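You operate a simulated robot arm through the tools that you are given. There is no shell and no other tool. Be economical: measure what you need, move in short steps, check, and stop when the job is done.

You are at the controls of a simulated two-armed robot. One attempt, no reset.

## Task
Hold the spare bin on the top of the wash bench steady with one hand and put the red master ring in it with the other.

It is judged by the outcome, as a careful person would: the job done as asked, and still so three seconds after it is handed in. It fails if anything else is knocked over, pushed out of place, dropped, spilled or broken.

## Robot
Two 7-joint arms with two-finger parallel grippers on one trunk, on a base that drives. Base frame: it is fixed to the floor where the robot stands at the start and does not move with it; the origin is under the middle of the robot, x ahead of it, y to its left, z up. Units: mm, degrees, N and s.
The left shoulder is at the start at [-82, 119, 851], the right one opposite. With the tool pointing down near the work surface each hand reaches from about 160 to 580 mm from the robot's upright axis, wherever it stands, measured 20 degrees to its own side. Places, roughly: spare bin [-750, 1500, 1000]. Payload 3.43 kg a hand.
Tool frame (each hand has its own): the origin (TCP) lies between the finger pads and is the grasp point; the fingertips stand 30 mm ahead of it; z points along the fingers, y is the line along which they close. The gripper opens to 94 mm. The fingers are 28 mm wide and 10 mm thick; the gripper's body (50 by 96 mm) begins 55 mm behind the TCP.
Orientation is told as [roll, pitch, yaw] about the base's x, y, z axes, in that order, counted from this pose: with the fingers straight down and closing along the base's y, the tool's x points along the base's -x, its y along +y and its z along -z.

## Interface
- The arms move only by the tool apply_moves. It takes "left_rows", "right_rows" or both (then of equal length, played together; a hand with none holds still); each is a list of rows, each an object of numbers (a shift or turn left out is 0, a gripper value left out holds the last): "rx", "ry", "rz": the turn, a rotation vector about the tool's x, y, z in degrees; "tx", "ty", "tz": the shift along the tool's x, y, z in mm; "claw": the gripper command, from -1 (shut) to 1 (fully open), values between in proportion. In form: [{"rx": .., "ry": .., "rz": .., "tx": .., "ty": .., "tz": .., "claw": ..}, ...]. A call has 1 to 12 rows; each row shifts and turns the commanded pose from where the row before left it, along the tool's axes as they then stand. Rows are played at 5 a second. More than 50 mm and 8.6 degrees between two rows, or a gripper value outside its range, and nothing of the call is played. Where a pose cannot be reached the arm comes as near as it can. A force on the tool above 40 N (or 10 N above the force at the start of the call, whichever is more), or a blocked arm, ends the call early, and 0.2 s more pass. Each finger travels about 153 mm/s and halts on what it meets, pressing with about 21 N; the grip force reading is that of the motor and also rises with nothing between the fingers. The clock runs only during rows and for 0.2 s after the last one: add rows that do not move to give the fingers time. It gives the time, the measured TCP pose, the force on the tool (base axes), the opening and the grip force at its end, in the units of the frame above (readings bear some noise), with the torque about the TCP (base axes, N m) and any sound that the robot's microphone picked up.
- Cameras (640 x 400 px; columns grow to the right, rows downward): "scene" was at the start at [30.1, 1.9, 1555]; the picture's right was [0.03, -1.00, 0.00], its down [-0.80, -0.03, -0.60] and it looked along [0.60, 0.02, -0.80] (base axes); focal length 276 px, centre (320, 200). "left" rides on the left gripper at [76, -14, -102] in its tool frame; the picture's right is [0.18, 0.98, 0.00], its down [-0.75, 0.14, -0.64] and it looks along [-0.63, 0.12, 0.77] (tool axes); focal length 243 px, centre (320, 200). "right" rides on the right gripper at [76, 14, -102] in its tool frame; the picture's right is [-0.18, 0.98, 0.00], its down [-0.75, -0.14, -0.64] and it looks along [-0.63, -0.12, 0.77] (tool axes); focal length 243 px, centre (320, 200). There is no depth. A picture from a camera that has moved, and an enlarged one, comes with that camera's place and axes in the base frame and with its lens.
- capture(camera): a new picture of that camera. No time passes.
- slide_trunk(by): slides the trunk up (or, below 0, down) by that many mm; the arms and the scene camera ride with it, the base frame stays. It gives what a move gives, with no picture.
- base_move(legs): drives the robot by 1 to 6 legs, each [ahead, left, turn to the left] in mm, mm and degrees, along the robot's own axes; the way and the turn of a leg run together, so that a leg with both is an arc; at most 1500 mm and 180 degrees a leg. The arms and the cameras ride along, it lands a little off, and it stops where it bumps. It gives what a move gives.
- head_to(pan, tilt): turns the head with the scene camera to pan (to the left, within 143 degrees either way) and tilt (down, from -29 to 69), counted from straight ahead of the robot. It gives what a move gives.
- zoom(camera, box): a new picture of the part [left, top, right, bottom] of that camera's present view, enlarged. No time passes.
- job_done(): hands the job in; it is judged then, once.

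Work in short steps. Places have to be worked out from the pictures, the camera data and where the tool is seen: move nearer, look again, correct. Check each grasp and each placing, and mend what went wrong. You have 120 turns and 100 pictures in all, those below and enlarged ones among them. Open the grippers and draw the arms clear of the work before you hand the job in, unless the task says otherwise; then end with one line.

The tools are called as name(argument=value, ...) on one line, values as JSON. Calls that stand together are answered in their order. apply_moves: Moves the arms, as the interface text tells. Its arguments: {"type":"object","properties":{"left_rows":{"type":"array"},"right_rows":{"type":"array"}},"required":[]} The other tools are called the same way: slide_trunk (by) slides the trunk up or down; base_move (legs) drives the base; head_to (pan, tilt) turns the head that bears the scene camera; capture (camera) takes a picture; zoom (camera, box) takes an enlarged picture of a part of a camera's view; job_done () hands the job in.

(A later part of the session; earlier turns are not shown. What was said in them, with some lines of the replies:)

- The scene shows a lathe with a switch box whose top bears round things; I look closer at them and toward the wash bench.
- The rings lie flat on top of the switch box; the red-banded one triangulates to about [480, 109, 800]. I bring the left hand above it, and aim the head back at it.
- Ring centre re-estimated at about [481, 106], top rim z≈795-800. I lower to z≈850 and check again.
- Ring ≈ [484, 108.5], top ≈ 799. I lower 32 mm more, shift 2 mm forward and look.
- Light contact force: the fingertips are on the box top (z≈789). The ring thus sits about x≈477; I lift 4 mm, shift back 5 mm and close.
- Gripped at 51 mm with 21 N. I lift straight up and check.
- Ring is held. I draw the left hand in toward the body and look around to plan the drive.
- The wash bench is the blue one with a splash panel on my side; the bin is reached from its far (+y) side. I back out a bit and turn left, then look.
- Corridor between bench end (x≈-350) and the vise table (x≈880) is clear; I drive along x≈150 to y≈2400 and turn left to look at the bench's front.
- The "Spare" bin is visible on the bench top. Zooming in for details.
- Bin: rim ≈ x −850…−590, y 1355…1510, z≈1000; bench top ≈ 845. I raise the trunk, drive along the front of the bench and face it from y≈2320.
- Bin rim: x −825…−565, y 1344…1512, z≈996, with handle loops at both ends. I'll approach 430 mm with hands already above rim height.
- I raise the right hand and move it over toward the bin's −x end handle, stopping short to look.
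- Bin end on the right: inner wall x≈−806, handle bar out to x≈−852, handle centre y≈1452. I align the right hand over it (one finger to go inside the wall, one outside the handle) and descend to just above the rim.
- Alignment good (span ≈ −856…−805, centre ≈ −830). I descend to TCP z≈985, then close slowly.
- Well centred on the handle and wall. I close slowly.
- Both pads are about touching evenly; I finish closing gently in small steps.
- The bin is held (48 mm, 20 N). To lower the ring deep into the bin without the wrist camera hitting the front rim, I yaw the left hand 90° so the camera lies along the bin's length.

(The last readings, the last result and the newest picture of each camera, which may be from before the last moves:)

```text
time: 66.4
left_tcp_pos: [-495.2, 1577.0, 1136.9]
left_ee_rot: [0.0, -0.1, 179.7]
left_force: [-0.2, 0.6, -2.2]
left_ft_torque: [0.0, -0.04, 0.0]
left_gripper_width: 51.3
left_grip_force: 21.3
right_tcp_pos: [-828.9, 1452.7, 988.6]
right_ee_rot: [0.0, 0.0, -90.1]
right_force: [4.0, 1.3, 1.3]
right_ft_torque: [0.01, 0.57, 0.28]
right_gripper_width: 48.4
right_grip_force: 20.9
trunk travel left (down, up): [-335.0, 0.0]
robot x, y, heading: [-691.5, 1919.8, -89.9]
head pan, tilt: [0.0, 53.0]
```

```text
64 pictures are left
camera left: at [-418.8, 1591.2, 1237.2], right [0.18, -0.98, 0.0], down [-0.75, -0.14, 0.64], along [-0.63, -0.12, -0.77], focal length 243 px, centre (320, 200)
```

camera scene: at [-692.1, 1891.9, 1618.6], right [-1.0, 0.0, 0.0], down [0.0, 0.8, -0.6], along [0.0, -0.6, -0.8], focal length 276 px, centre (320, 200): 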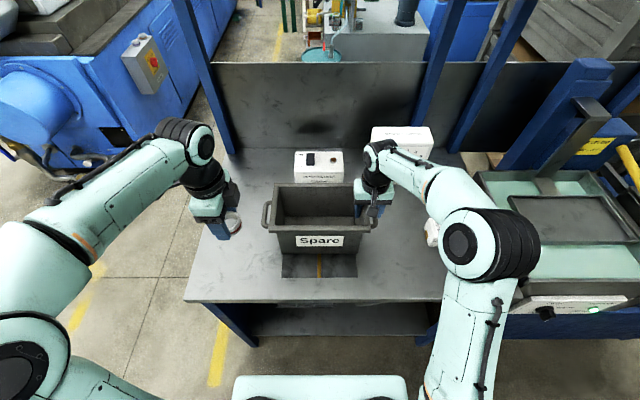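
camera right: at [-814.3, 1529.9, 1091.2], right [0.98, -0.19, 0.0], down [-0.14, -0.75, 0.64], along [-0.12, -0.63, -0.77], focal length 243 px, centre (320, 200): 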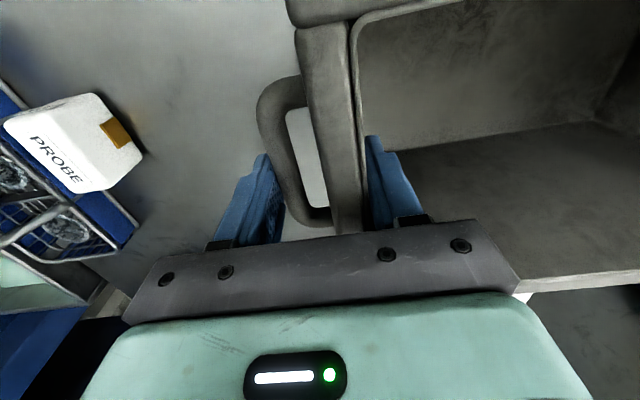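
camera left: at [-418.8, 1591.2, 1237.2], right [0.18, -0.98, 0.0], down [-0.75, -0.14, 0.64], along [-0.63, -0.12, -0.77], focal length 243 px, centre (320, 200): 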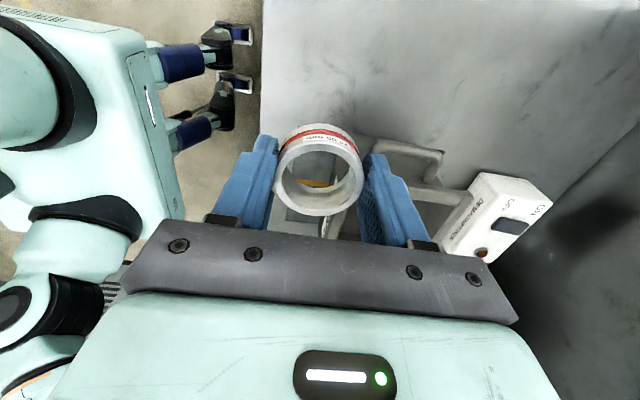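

The yaw works. I carry the ring over the bin centre at height and look.

apply_moves(left_rows=[{"tx": -38, "ty": 26}, {"tx": -38, "ty": 26}, {"tx": -38, "ty": 26}, {"tx": -38, "ty": 26}, {"tx": -38, "ty": 27}, {}])

capture(camera="left")

zoom(camera="scene", box=[220, 130, 440, 280])

```text
time: 67.8
left_tcp_pos: [-684.3, 1445.5, 1137.8]
left_ee_rot: [0.0, -0.1, 179.8]
left_force: [0.5, 0.1, -1.0]
left_ft_torque: [0.0, -0.02, -0.02]
left_gripper_width: 51.1
left_grip_force: 21.1
right_tcp_pos: [-830.1, 1453.2, 989.5]
right_ee_rot: [0.0, -0.1, -90.2]
right_force: [1.6, 0.9, 1.5]
right_ft_torque: [0.01, 0.72, 0.24]
right_gripper_width: 48.6
right_grip_force: 21.3
trunk travel left (down, up): [-335.0, 0.0]
robot x, y, heading: [-695.9, 1919.9, -90.3]
head pan, tilt: [0.0, 53.0]
```

```text
63 pictures are left
camera left: at [-608.2, 1459.9, 1239.4], right [0.18, -0.98, 0.0], down [-0.75, -0.14, 0.64], along [-0.63, -0.12, -0.77], focal length 243 px, centre (320, 200)
```

left: 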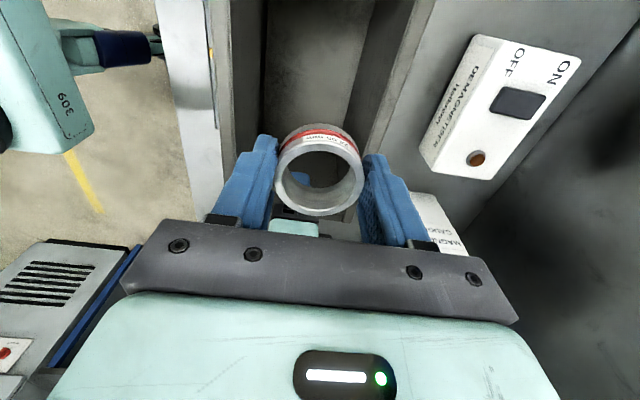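

```text
2.67 times, centred on (330, 205) of scene
camera zoom: at [-692.4, 1891.9, 1618.6], right [-1.0, 0.0, 0.0], down [0.0, 0.8, -0.6], along [0.0, -0.6, -0.8], focal length 736 px, centre (293, 187)
```

zoom: 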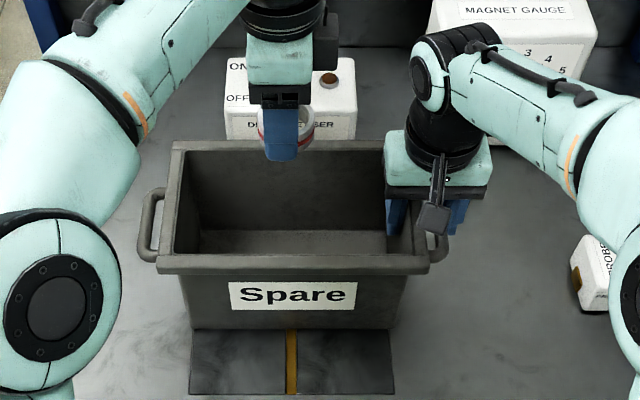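

Near-centred over the bin. I lower to z≈1040 and recheck.

apply_moves(left_rows=[{"tz": 35}, {"tz": 35}, {"tz": 28}, {}])

capture(camera="left")

zoom(camera="scene", box=[220, 130, 440, 280])

```text
time: 68.8
left_tcp_pos: [-686.5, 1446.7, 1040.0]
left_ee_rot: [0.0, 0.0, 179.8]
left_force: [-0.3, -0.4, -1.4]
left_ft_torque: [-0.01, -0.01, -0.01]
left_gripper_width: 51.3
left_grip_force: 20.9
right_tcp_pos: [-830.9, 1452.4, 988.7]
right_ee_rot: [0.0, 0.0, -90.2]
right_force: [-1.6, 0.6, 1.2]
right_ft_torque: [-0.22, 0.58, 0.19]
right_gripper_width: 48.1
right_grip_force: 21.0
trunk travel left (down, up): [-335.0, 0.0]
robot x, y, heading: [-693.1, 1920.8, -90.3]
head pan, tilt: [0.0, 53.0]
```

```text
61 pictures are left
camera left: at [-610.9, 1462.0, 1141.6], right [0.18, -0.98, 0.0], down [-0.75, -0.14, 0.64], along [-0.63, -0.12, -0.77], focal length 243 px, centre (320, 200)
```

left: 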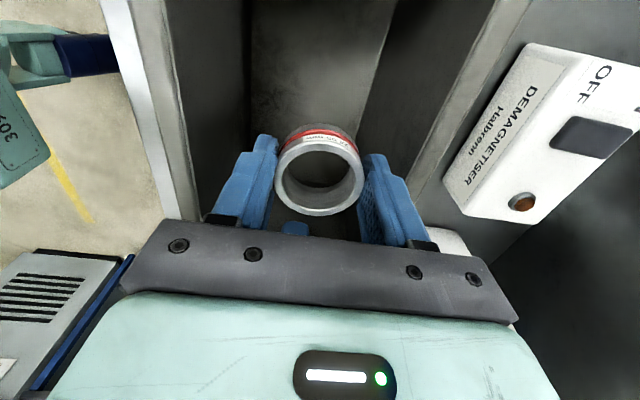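

```text
2.67 times, centred on (330, 205) of scene
camera zoom: at [-693.0, 1891.7, 1618.7], right [-1.0, 0.0, 0.0], down [0.0, 0.8, -0.6], along [0.0, -0.6, -0.8], focal length 736 px, centre (293, 187)
```

zoom: 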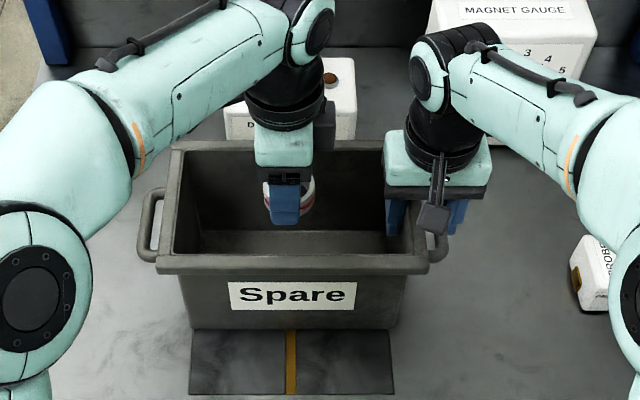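

I shift 7 mm toward the front for centring and lower into the bin to z≈920.

apply_moves(left_rows=[{"ty": -7}, {"tz": 30}, {"tz": 30}, {"tz": 30}, {"tz": 30}, {}])

capture(camera="left")

zoom(camera="scene", box=[220, 130, 440, 280])

```text
time: 70.2
left_tcp_pos: [-685.4, 1453.6, 915.1]
left_ee_rot: [0.1, 0.0, 179.8]
left_force: [0.8, -0.1, -1.9]
left_ft_torque: [0.01, 0.02, 0.01]
left_gripper_width: 51.6
left_grip_force: 21.0
right_tcp_pos: [-830.0, 1452.3, 989.0]
right_ee_rot: [0.0, 0.1, -90.2]
right_force: [-0.7, -0.2, 2.8]
right_ft_torque: [-0.01, 0.57, 0.24]
right_gripper_width: 48.1
right_grip_force: 20.9
trunk travel left (down, up): [-335.0, 0.0]
robot x, y, heading: [-694.0, 1921.6, -90.1]
head pan, tilt: [0.0, 53.0]
```

```text
59 pictures are left
camera left: at [-610.8, 1468.7, 1017.2], right [0.18, -0.98, 0.0], down [-0.75, -0.14, 0.64], along [-0.63, -0.12, -0.77], focal length 243 px, centre (320, 200)
```

left: 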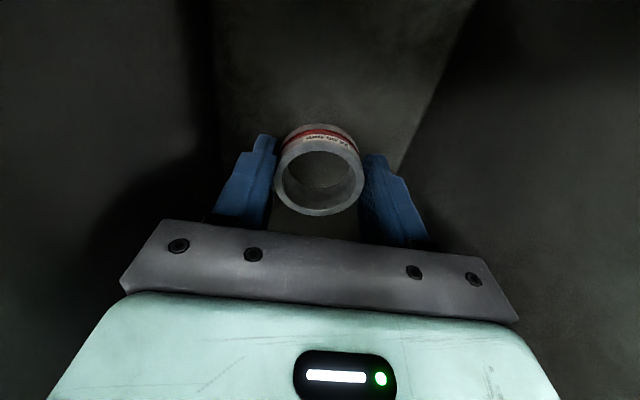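

```text
2.67 times, centred on (330, 205) of scene
camera zoom: at [-693.1, 1891.7, 1618.7], right [-1.0, 0.0, 0.0], down [0.0, 0.8, -0.6], along [0.0, -0.6, -0.8], focal length 736 px, centre (293, 187)
```

zoom: 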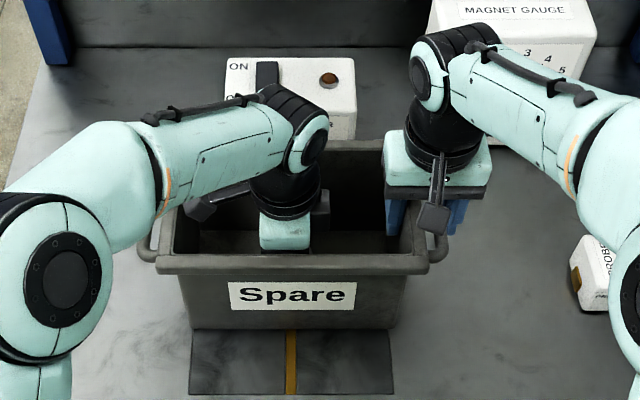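

The camera paddle is within a few mm of the +x end wall; I shift 15 mm toward −x, then lower in small steps watching force.

apply_moves(left_rows=[{"tx": -15}, {"tz": 6}, {"tz": 6}, {}])

zoom(camera="scene", box=[240, 140, 400, 250])

```text
time: 71.2
left_tcp_pos: [-702.4, 1454.1, 905.1]
left_ee_rot: [0.0, 0.0, 179.7]
left_force: [-0.1, -0.5, -0.9]
left_ft_torque: [0.02, -0.01, -0.01]
left_gripper_width: 51.4
left_grip_force: 20.7
right_tcp_pos: [-830.4, 1452.4, 989.0]
right_ee_rot: [0.0, 0.0, -90.1]
right_force: [-2.1, -0.4, 3.8]
right_ft_torque: [0.09, 0.52, 0.27]
right_gripper_width: 48.3
right_grip_force: 21.0
trunk travel left (down, up): [-335.0, 0.0]
robot x, y, heading: [-689.1, 1919.2, -90.0]
head pan, tilt: [0.0, 53.0]
```

```text
3.64 times, centred on (320, 195) of scene
camera zoom: at [-693.2, 1891.7, 1618.7], right [-1.0, 0.0, 0.0], down [0.0, 0.8, -0.6], along [0.0, -0.6, -0.8], focal length 1004 px, centre (320, 218)
```

zoom: 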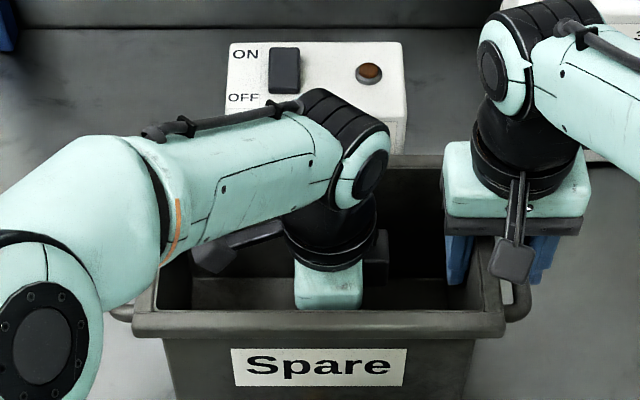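

Still free. Lower on in small steps.

apply_moves(left_rows=[{"tz": 4}, {"tz": 3}, {}])

apply_moves(left_rows=[{"tz": 3}, {"tz": 2}, {}])

```text
time: 72.0
left_tcp_pos: [-702.5, 1451.5, 899.5]
left_ee_rot: [0.0, 0.0, 179.8]
left_force: [-0.1, 0.3, 1.6]
left_ft_torque: [0.07, -0.01, -0.03]
left_gripper_width: 51.3
left_grip_force: 21.0
right_tcp_pos: [-830.7, 1453.9, 988.1]
right_ee_rot: [-0.1, 0.0, -90.2]
right_force: [-1.9, -2.2, 3.1]
right_ft_torque: [0.19, 0.58, 0.21]
right_gripper_width: 47.9
right_grip_force: 21.0
trunk travel left (down, up): [-335.0, 0.0]
robot x, y, heading: [-689.9, 1923.4, -90.4]
head pan, tilt: [0.0, 53.0]
```

```text
time: 72.8
left_tcp_pos: [-701.5, 1451.9, 896.7]
left_ee_rot: [0.3, -0.1, 179.9]
left_force: [-2.2, -0.4, 23.8]
left_ft_torque: [0.42, 0.07, 0.04]
left_gripper_width: 51.6
left_grip_force: 20.6
right_tcp_pos: [-830.3, 1452.2, 990.0]
right_ee_rot: [0.0, -0.2, -90.2]
right_force: [-1.0, -5.9, -0.5]
right_ft_torque: [-0.06, 0.84, 0.12]
right_gripper_width: 48.4
right_grip_force: 21.2
trunk travel left (down, up): [-335.0, 0.0]
robot x, y, heading: [-693.7, 1921.4, -90.0]
head pan, tilt: [0.0, 53.0]
```

The ring is on the bin floor (24 N upward). I ease up 3 mm and open the left gripper modestly.

apply_moves(left_rows=[{"tz": -3}, {"claw": 0.2}, {"claw": 0.35}, {"claw": 0.5}, {}])

capture(camera="left")

```text
time: 74.0
left_tcp_pos: [-700.5, 1455.0, 895.8]
left_ee_rot: [-0.2, 0.1, 179.8]
left_force: [2.1, 11.0, 10.7]
left_ft_torque: [-0.13, 0.05, -0.02]
left_gripper_width: 64.4
left_grip_force: 0.1
right_tcp_pos: [-831.3, 1453.8, 989.0]
right_ee_rot: [0.1, 0.0, -90.3]
right_force: [-2.2, -7.1, 0.2]
right_ft_torque: [-0.56, 0.38, 0.07]
right_gripper_width: 48.0
right_grip_force: 21.2
trunk travel left (down, up): [-335.0, 0.0]
robot x, y, heading: [-694.2, 1922.3, -90.2]
head pan, tilt: [0.0, 53.0]
```

```text
56 pictures are left
camera left: at [-624.3, 1469.6, 997.4], right [0.18, -0.98, 0.0], down [-0.75, -0.14, 0.64], along [-0.63, -0.11, -0.77], focal length 243 px, centre (320, 200)
```

left: 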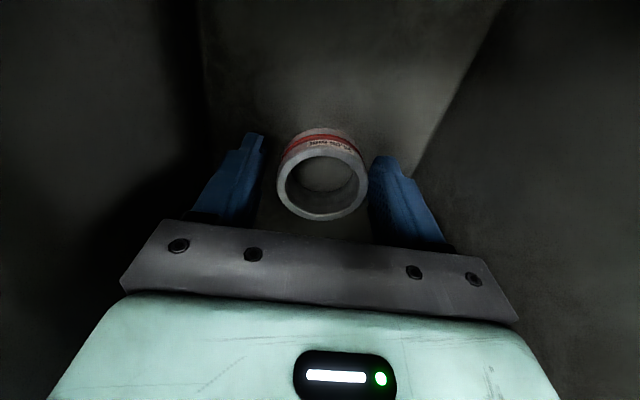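

Released; the rear finger leans on the sloped wall slightly. I ease the opening a hair and lift straight up out of the bin.

apply_moves(left_rows=[{"tz": -5, "claw": 0.34}, {"tz": -20}, {"tz": -35}, {"tz": -40}, {"tz": -40}, {"tz": -40}, {}])

capture(camera="left")

zoom(camera="scene", box=[220, 130, 440, 280])

```text
time: 75.6
left_tcp_pos: [-701.7, 1454.9, 1077.9]
left_ee_rot: [0.0, 0.0, 179.9]
left_force: [-0.6, 0.9, -0.4]
left_ft_torque: [0.02, -0.01, -0.03]
left_gripper_width: 63.1
left_grip_force: 0.1
right_tcp_pos: [-830.9, 1452.8, 988.9]
right_ee_rot: [0.0, 0.0, -90.1]
right_force: [-0.6, 5.1, 3.0]
right_ft_torque: [0.4, 0.58, -0.04]
right_gripper_width: 48.0
right_grip_force: 21.2
trunk travel left (down, up): [-335.0, 0.0]
robot x, y, heading: [-690.3, 1921.5, -90.2]
head pan, tilt: [0.0, 53.0]
```

```text
55 pictures are left
camera left: at [-625.3, 1469.9, 1179.4], right [0.18, -0.98, 0.0], down [-0.75, -0.14, 0.64], along [-0.63, -0.12, -0.77], focal length 243 px, centre (320, 200)
```

left: 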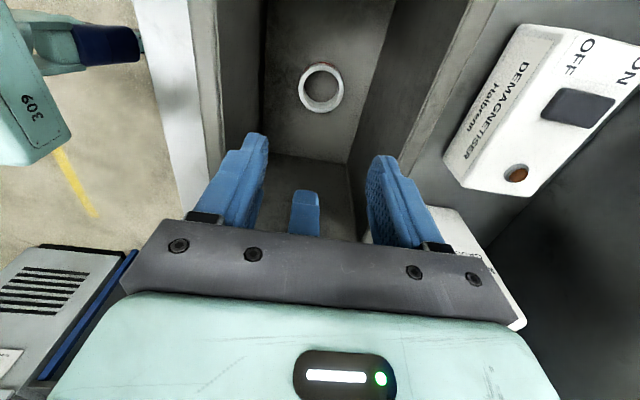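

```text
2.67 times, centred on (330, 205) of scene
camera zoom: at [-693.0, 1892.7, 1618.6], right [-1.0, 0.0, 0.0], down [0.0, 0.8, -0.6], along [0.0, -0.6, -0.8], focal length 736 px, centre (293, 187)
```

zoom: 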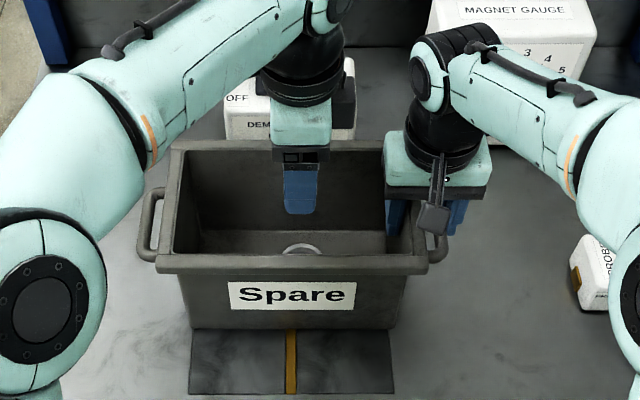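

The ring lies on the bin floor. I withdraw the left hand up and back to the left, then release the bin gently with the right.

apply_moves(left_rows=[{"tz": -40}, {"tx": 36, "ty": -25}, {"tx": 36, "ty": -25}, {"tx": 36, "ty": -25}, {"tx": 36, "ty": -25}, {"tx": 36, "ty": -25}, {}])

apply_moves(right_rows=[{"claw": 0.06}, {"claw": 0.15}, {"claw": 0.3}, {"claw": 0.5}, {"claw": 0.7}, {}])

capture(camera="right")

```text
time: 77.2
left_tcp_pos: [-517.8, 1578.0, 1116.7]
left_ee_rot: [-0.1, 0.0, 179.9]
left_force: [-0.1, -0.1, 0.1]
left_ft_torque: [0.0, -0.01, 0.0]
left_gripper_width: 62.8
left_grip_force: 0.1
right_tcp_pos: [-830.1, 1452.7, 988.6]
right_ee_rot: [0.0, -0.1, -90.3]
right_force: [-1.5, 3.5, -0.2]
right_ft_torque: [-0.5, 0.55, 0.12]
right_gripper_width: 48.2
right_grip_force: 20.9
trunk travel left (down, up): [-335.0, 0.0]
robot x, y, heading: [-695.2, 1924.7, -90.2]
head pan, tilt: [0.0, 53.0]
```

```text
time: 78.6
left_tcp_pos: [-515.5, 1577.7, 1116.8]
left_ee_rot: [0.1, 0.1, 179.8]
left_force: [-0.1, 0.4, 0.2]
left_ft_torque: [0.01, -0.02, 0.03]
left_gripper_width: 63.0
left_grip_force: 0.1
right_tcp_pos: [-830.0, 1452.2, 988.4]
right_ee_rot: [-0.1, 0.0, -90.2]
right_force: [0.1, 0.1, -0.5]
right_ft_torque: [-0.02, 0.03, 0.02]
right_gripper_width: 79.9
right_grip_force: 0.0
trunk travel left (down, up): [-335.0, 0.0]
robot x, y, heading: [-695.0, 1918.9, -90.2]
head pan, tilt: [0.0, 53.0]
```

```text
53 pictures are left
camera right: at [-815.0, 1529.8, 1091.0], right [0.98, -0.19, 0.0], down [-0.14, -0.75, 0.64], along [-0.12, -0.63, -0.77], focal length 243 px, centre (320, 200)
```

right: 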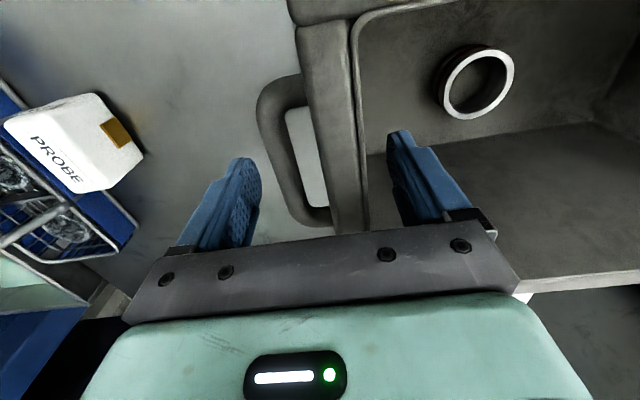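

Right hand is free of the bin on both sides; I raise it straight up, draw it back, and check.

apply_moves(right_rows=[{"tz": -20}, {"tz": -40}, {"tz": -45}, {"tz": -40}, {"tx": 45}, {"tx": 45}, {"tx": 45}, {}])

base_move(legs=[[-300, 0, 0]])

capture(camera="scene")

```text
time: 80.4
left_tcp_pos: [-516.5, 1577.7, 1117.4]
left_ee_rot: [0.0, 0.0, 179.8]
left_force: [0.1, -0.3, 0.4]
left_ft_torque: [0.01, 0.02, -0.02]
left_gripper_width: 63.0
left_grip_force: 0.1
right_tcp_pos: [-826.6, 1586.4, 1127.7]
right_ee_rot: [0.0, 0.0, -90.2]
right_force: [0.4, 0.1, -0.7]
right_ft_torque: [0.03, 0.01, -0.03]
right_gripper_width: 80.3
right_grip_force: 0.0
trunk travel left (down, up): [-335.0, 0.0]
robot x, y, heading: [-692.1, 1920.8, -90.3]
head pan, tilt: [0.0, 53.0]
```

```text
time: 82.4
left_tcp_pos: [-516.2, 1864.0, 1116.4]
left_ee_rot: [0.0, 0.0, 179.8]
left_force: [0.4, 0.2, -0.1]
left_ft_torque: [0.02, -0.04, 0.01]
left_gripper_width: 62.8
left_grip_force: 0.0
right_tcp_pos: [-826.7, 1874.5, 1128.2]
right_ee_rot: [0.0, -0.1, -90.2]
right_force: [-0.3, -0.3, -0.6]
right_ft_torque: [-0.01, 0.01, 0.01]
right_gripper_width: 80.1
right_grip_force: 0.0
trunk travel left (down, up): [-335.0, 0.0]
robot x, y, heading: [-694.0, 2213.1, -90.2]
head pan, tilt: [0.0, 53.0]
```

```text
52 pictures are left
camera scene: at [-691.9, 2178.5, 1618.8], right [-1.0, 0.0, 0.0], down [0.0, 0.8, -0.6], along [0.0, -0.6, -0.8], focal length 276 px, centre (320, 200)
```

scene: 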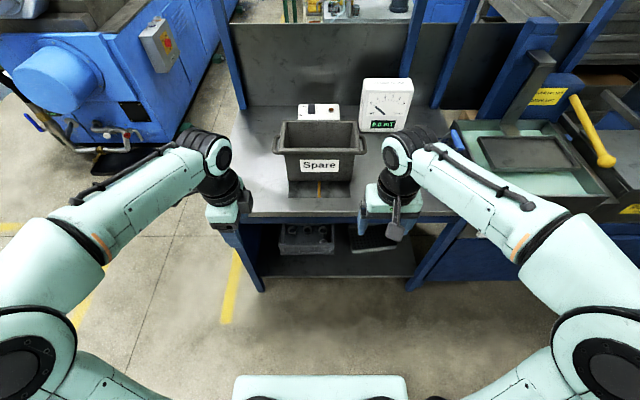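

The bin is upright in its place with the ring inside, both grippers are open, and the arms are clear, so I hand the job in.

job_done()

```text
The job is handed in.
```

I put the red master ring on the floor of the spare bin with the left hand while the right hand held the bin steady; the bin shifted about 3 mm when I gripped it, and nothing else was disturbed.
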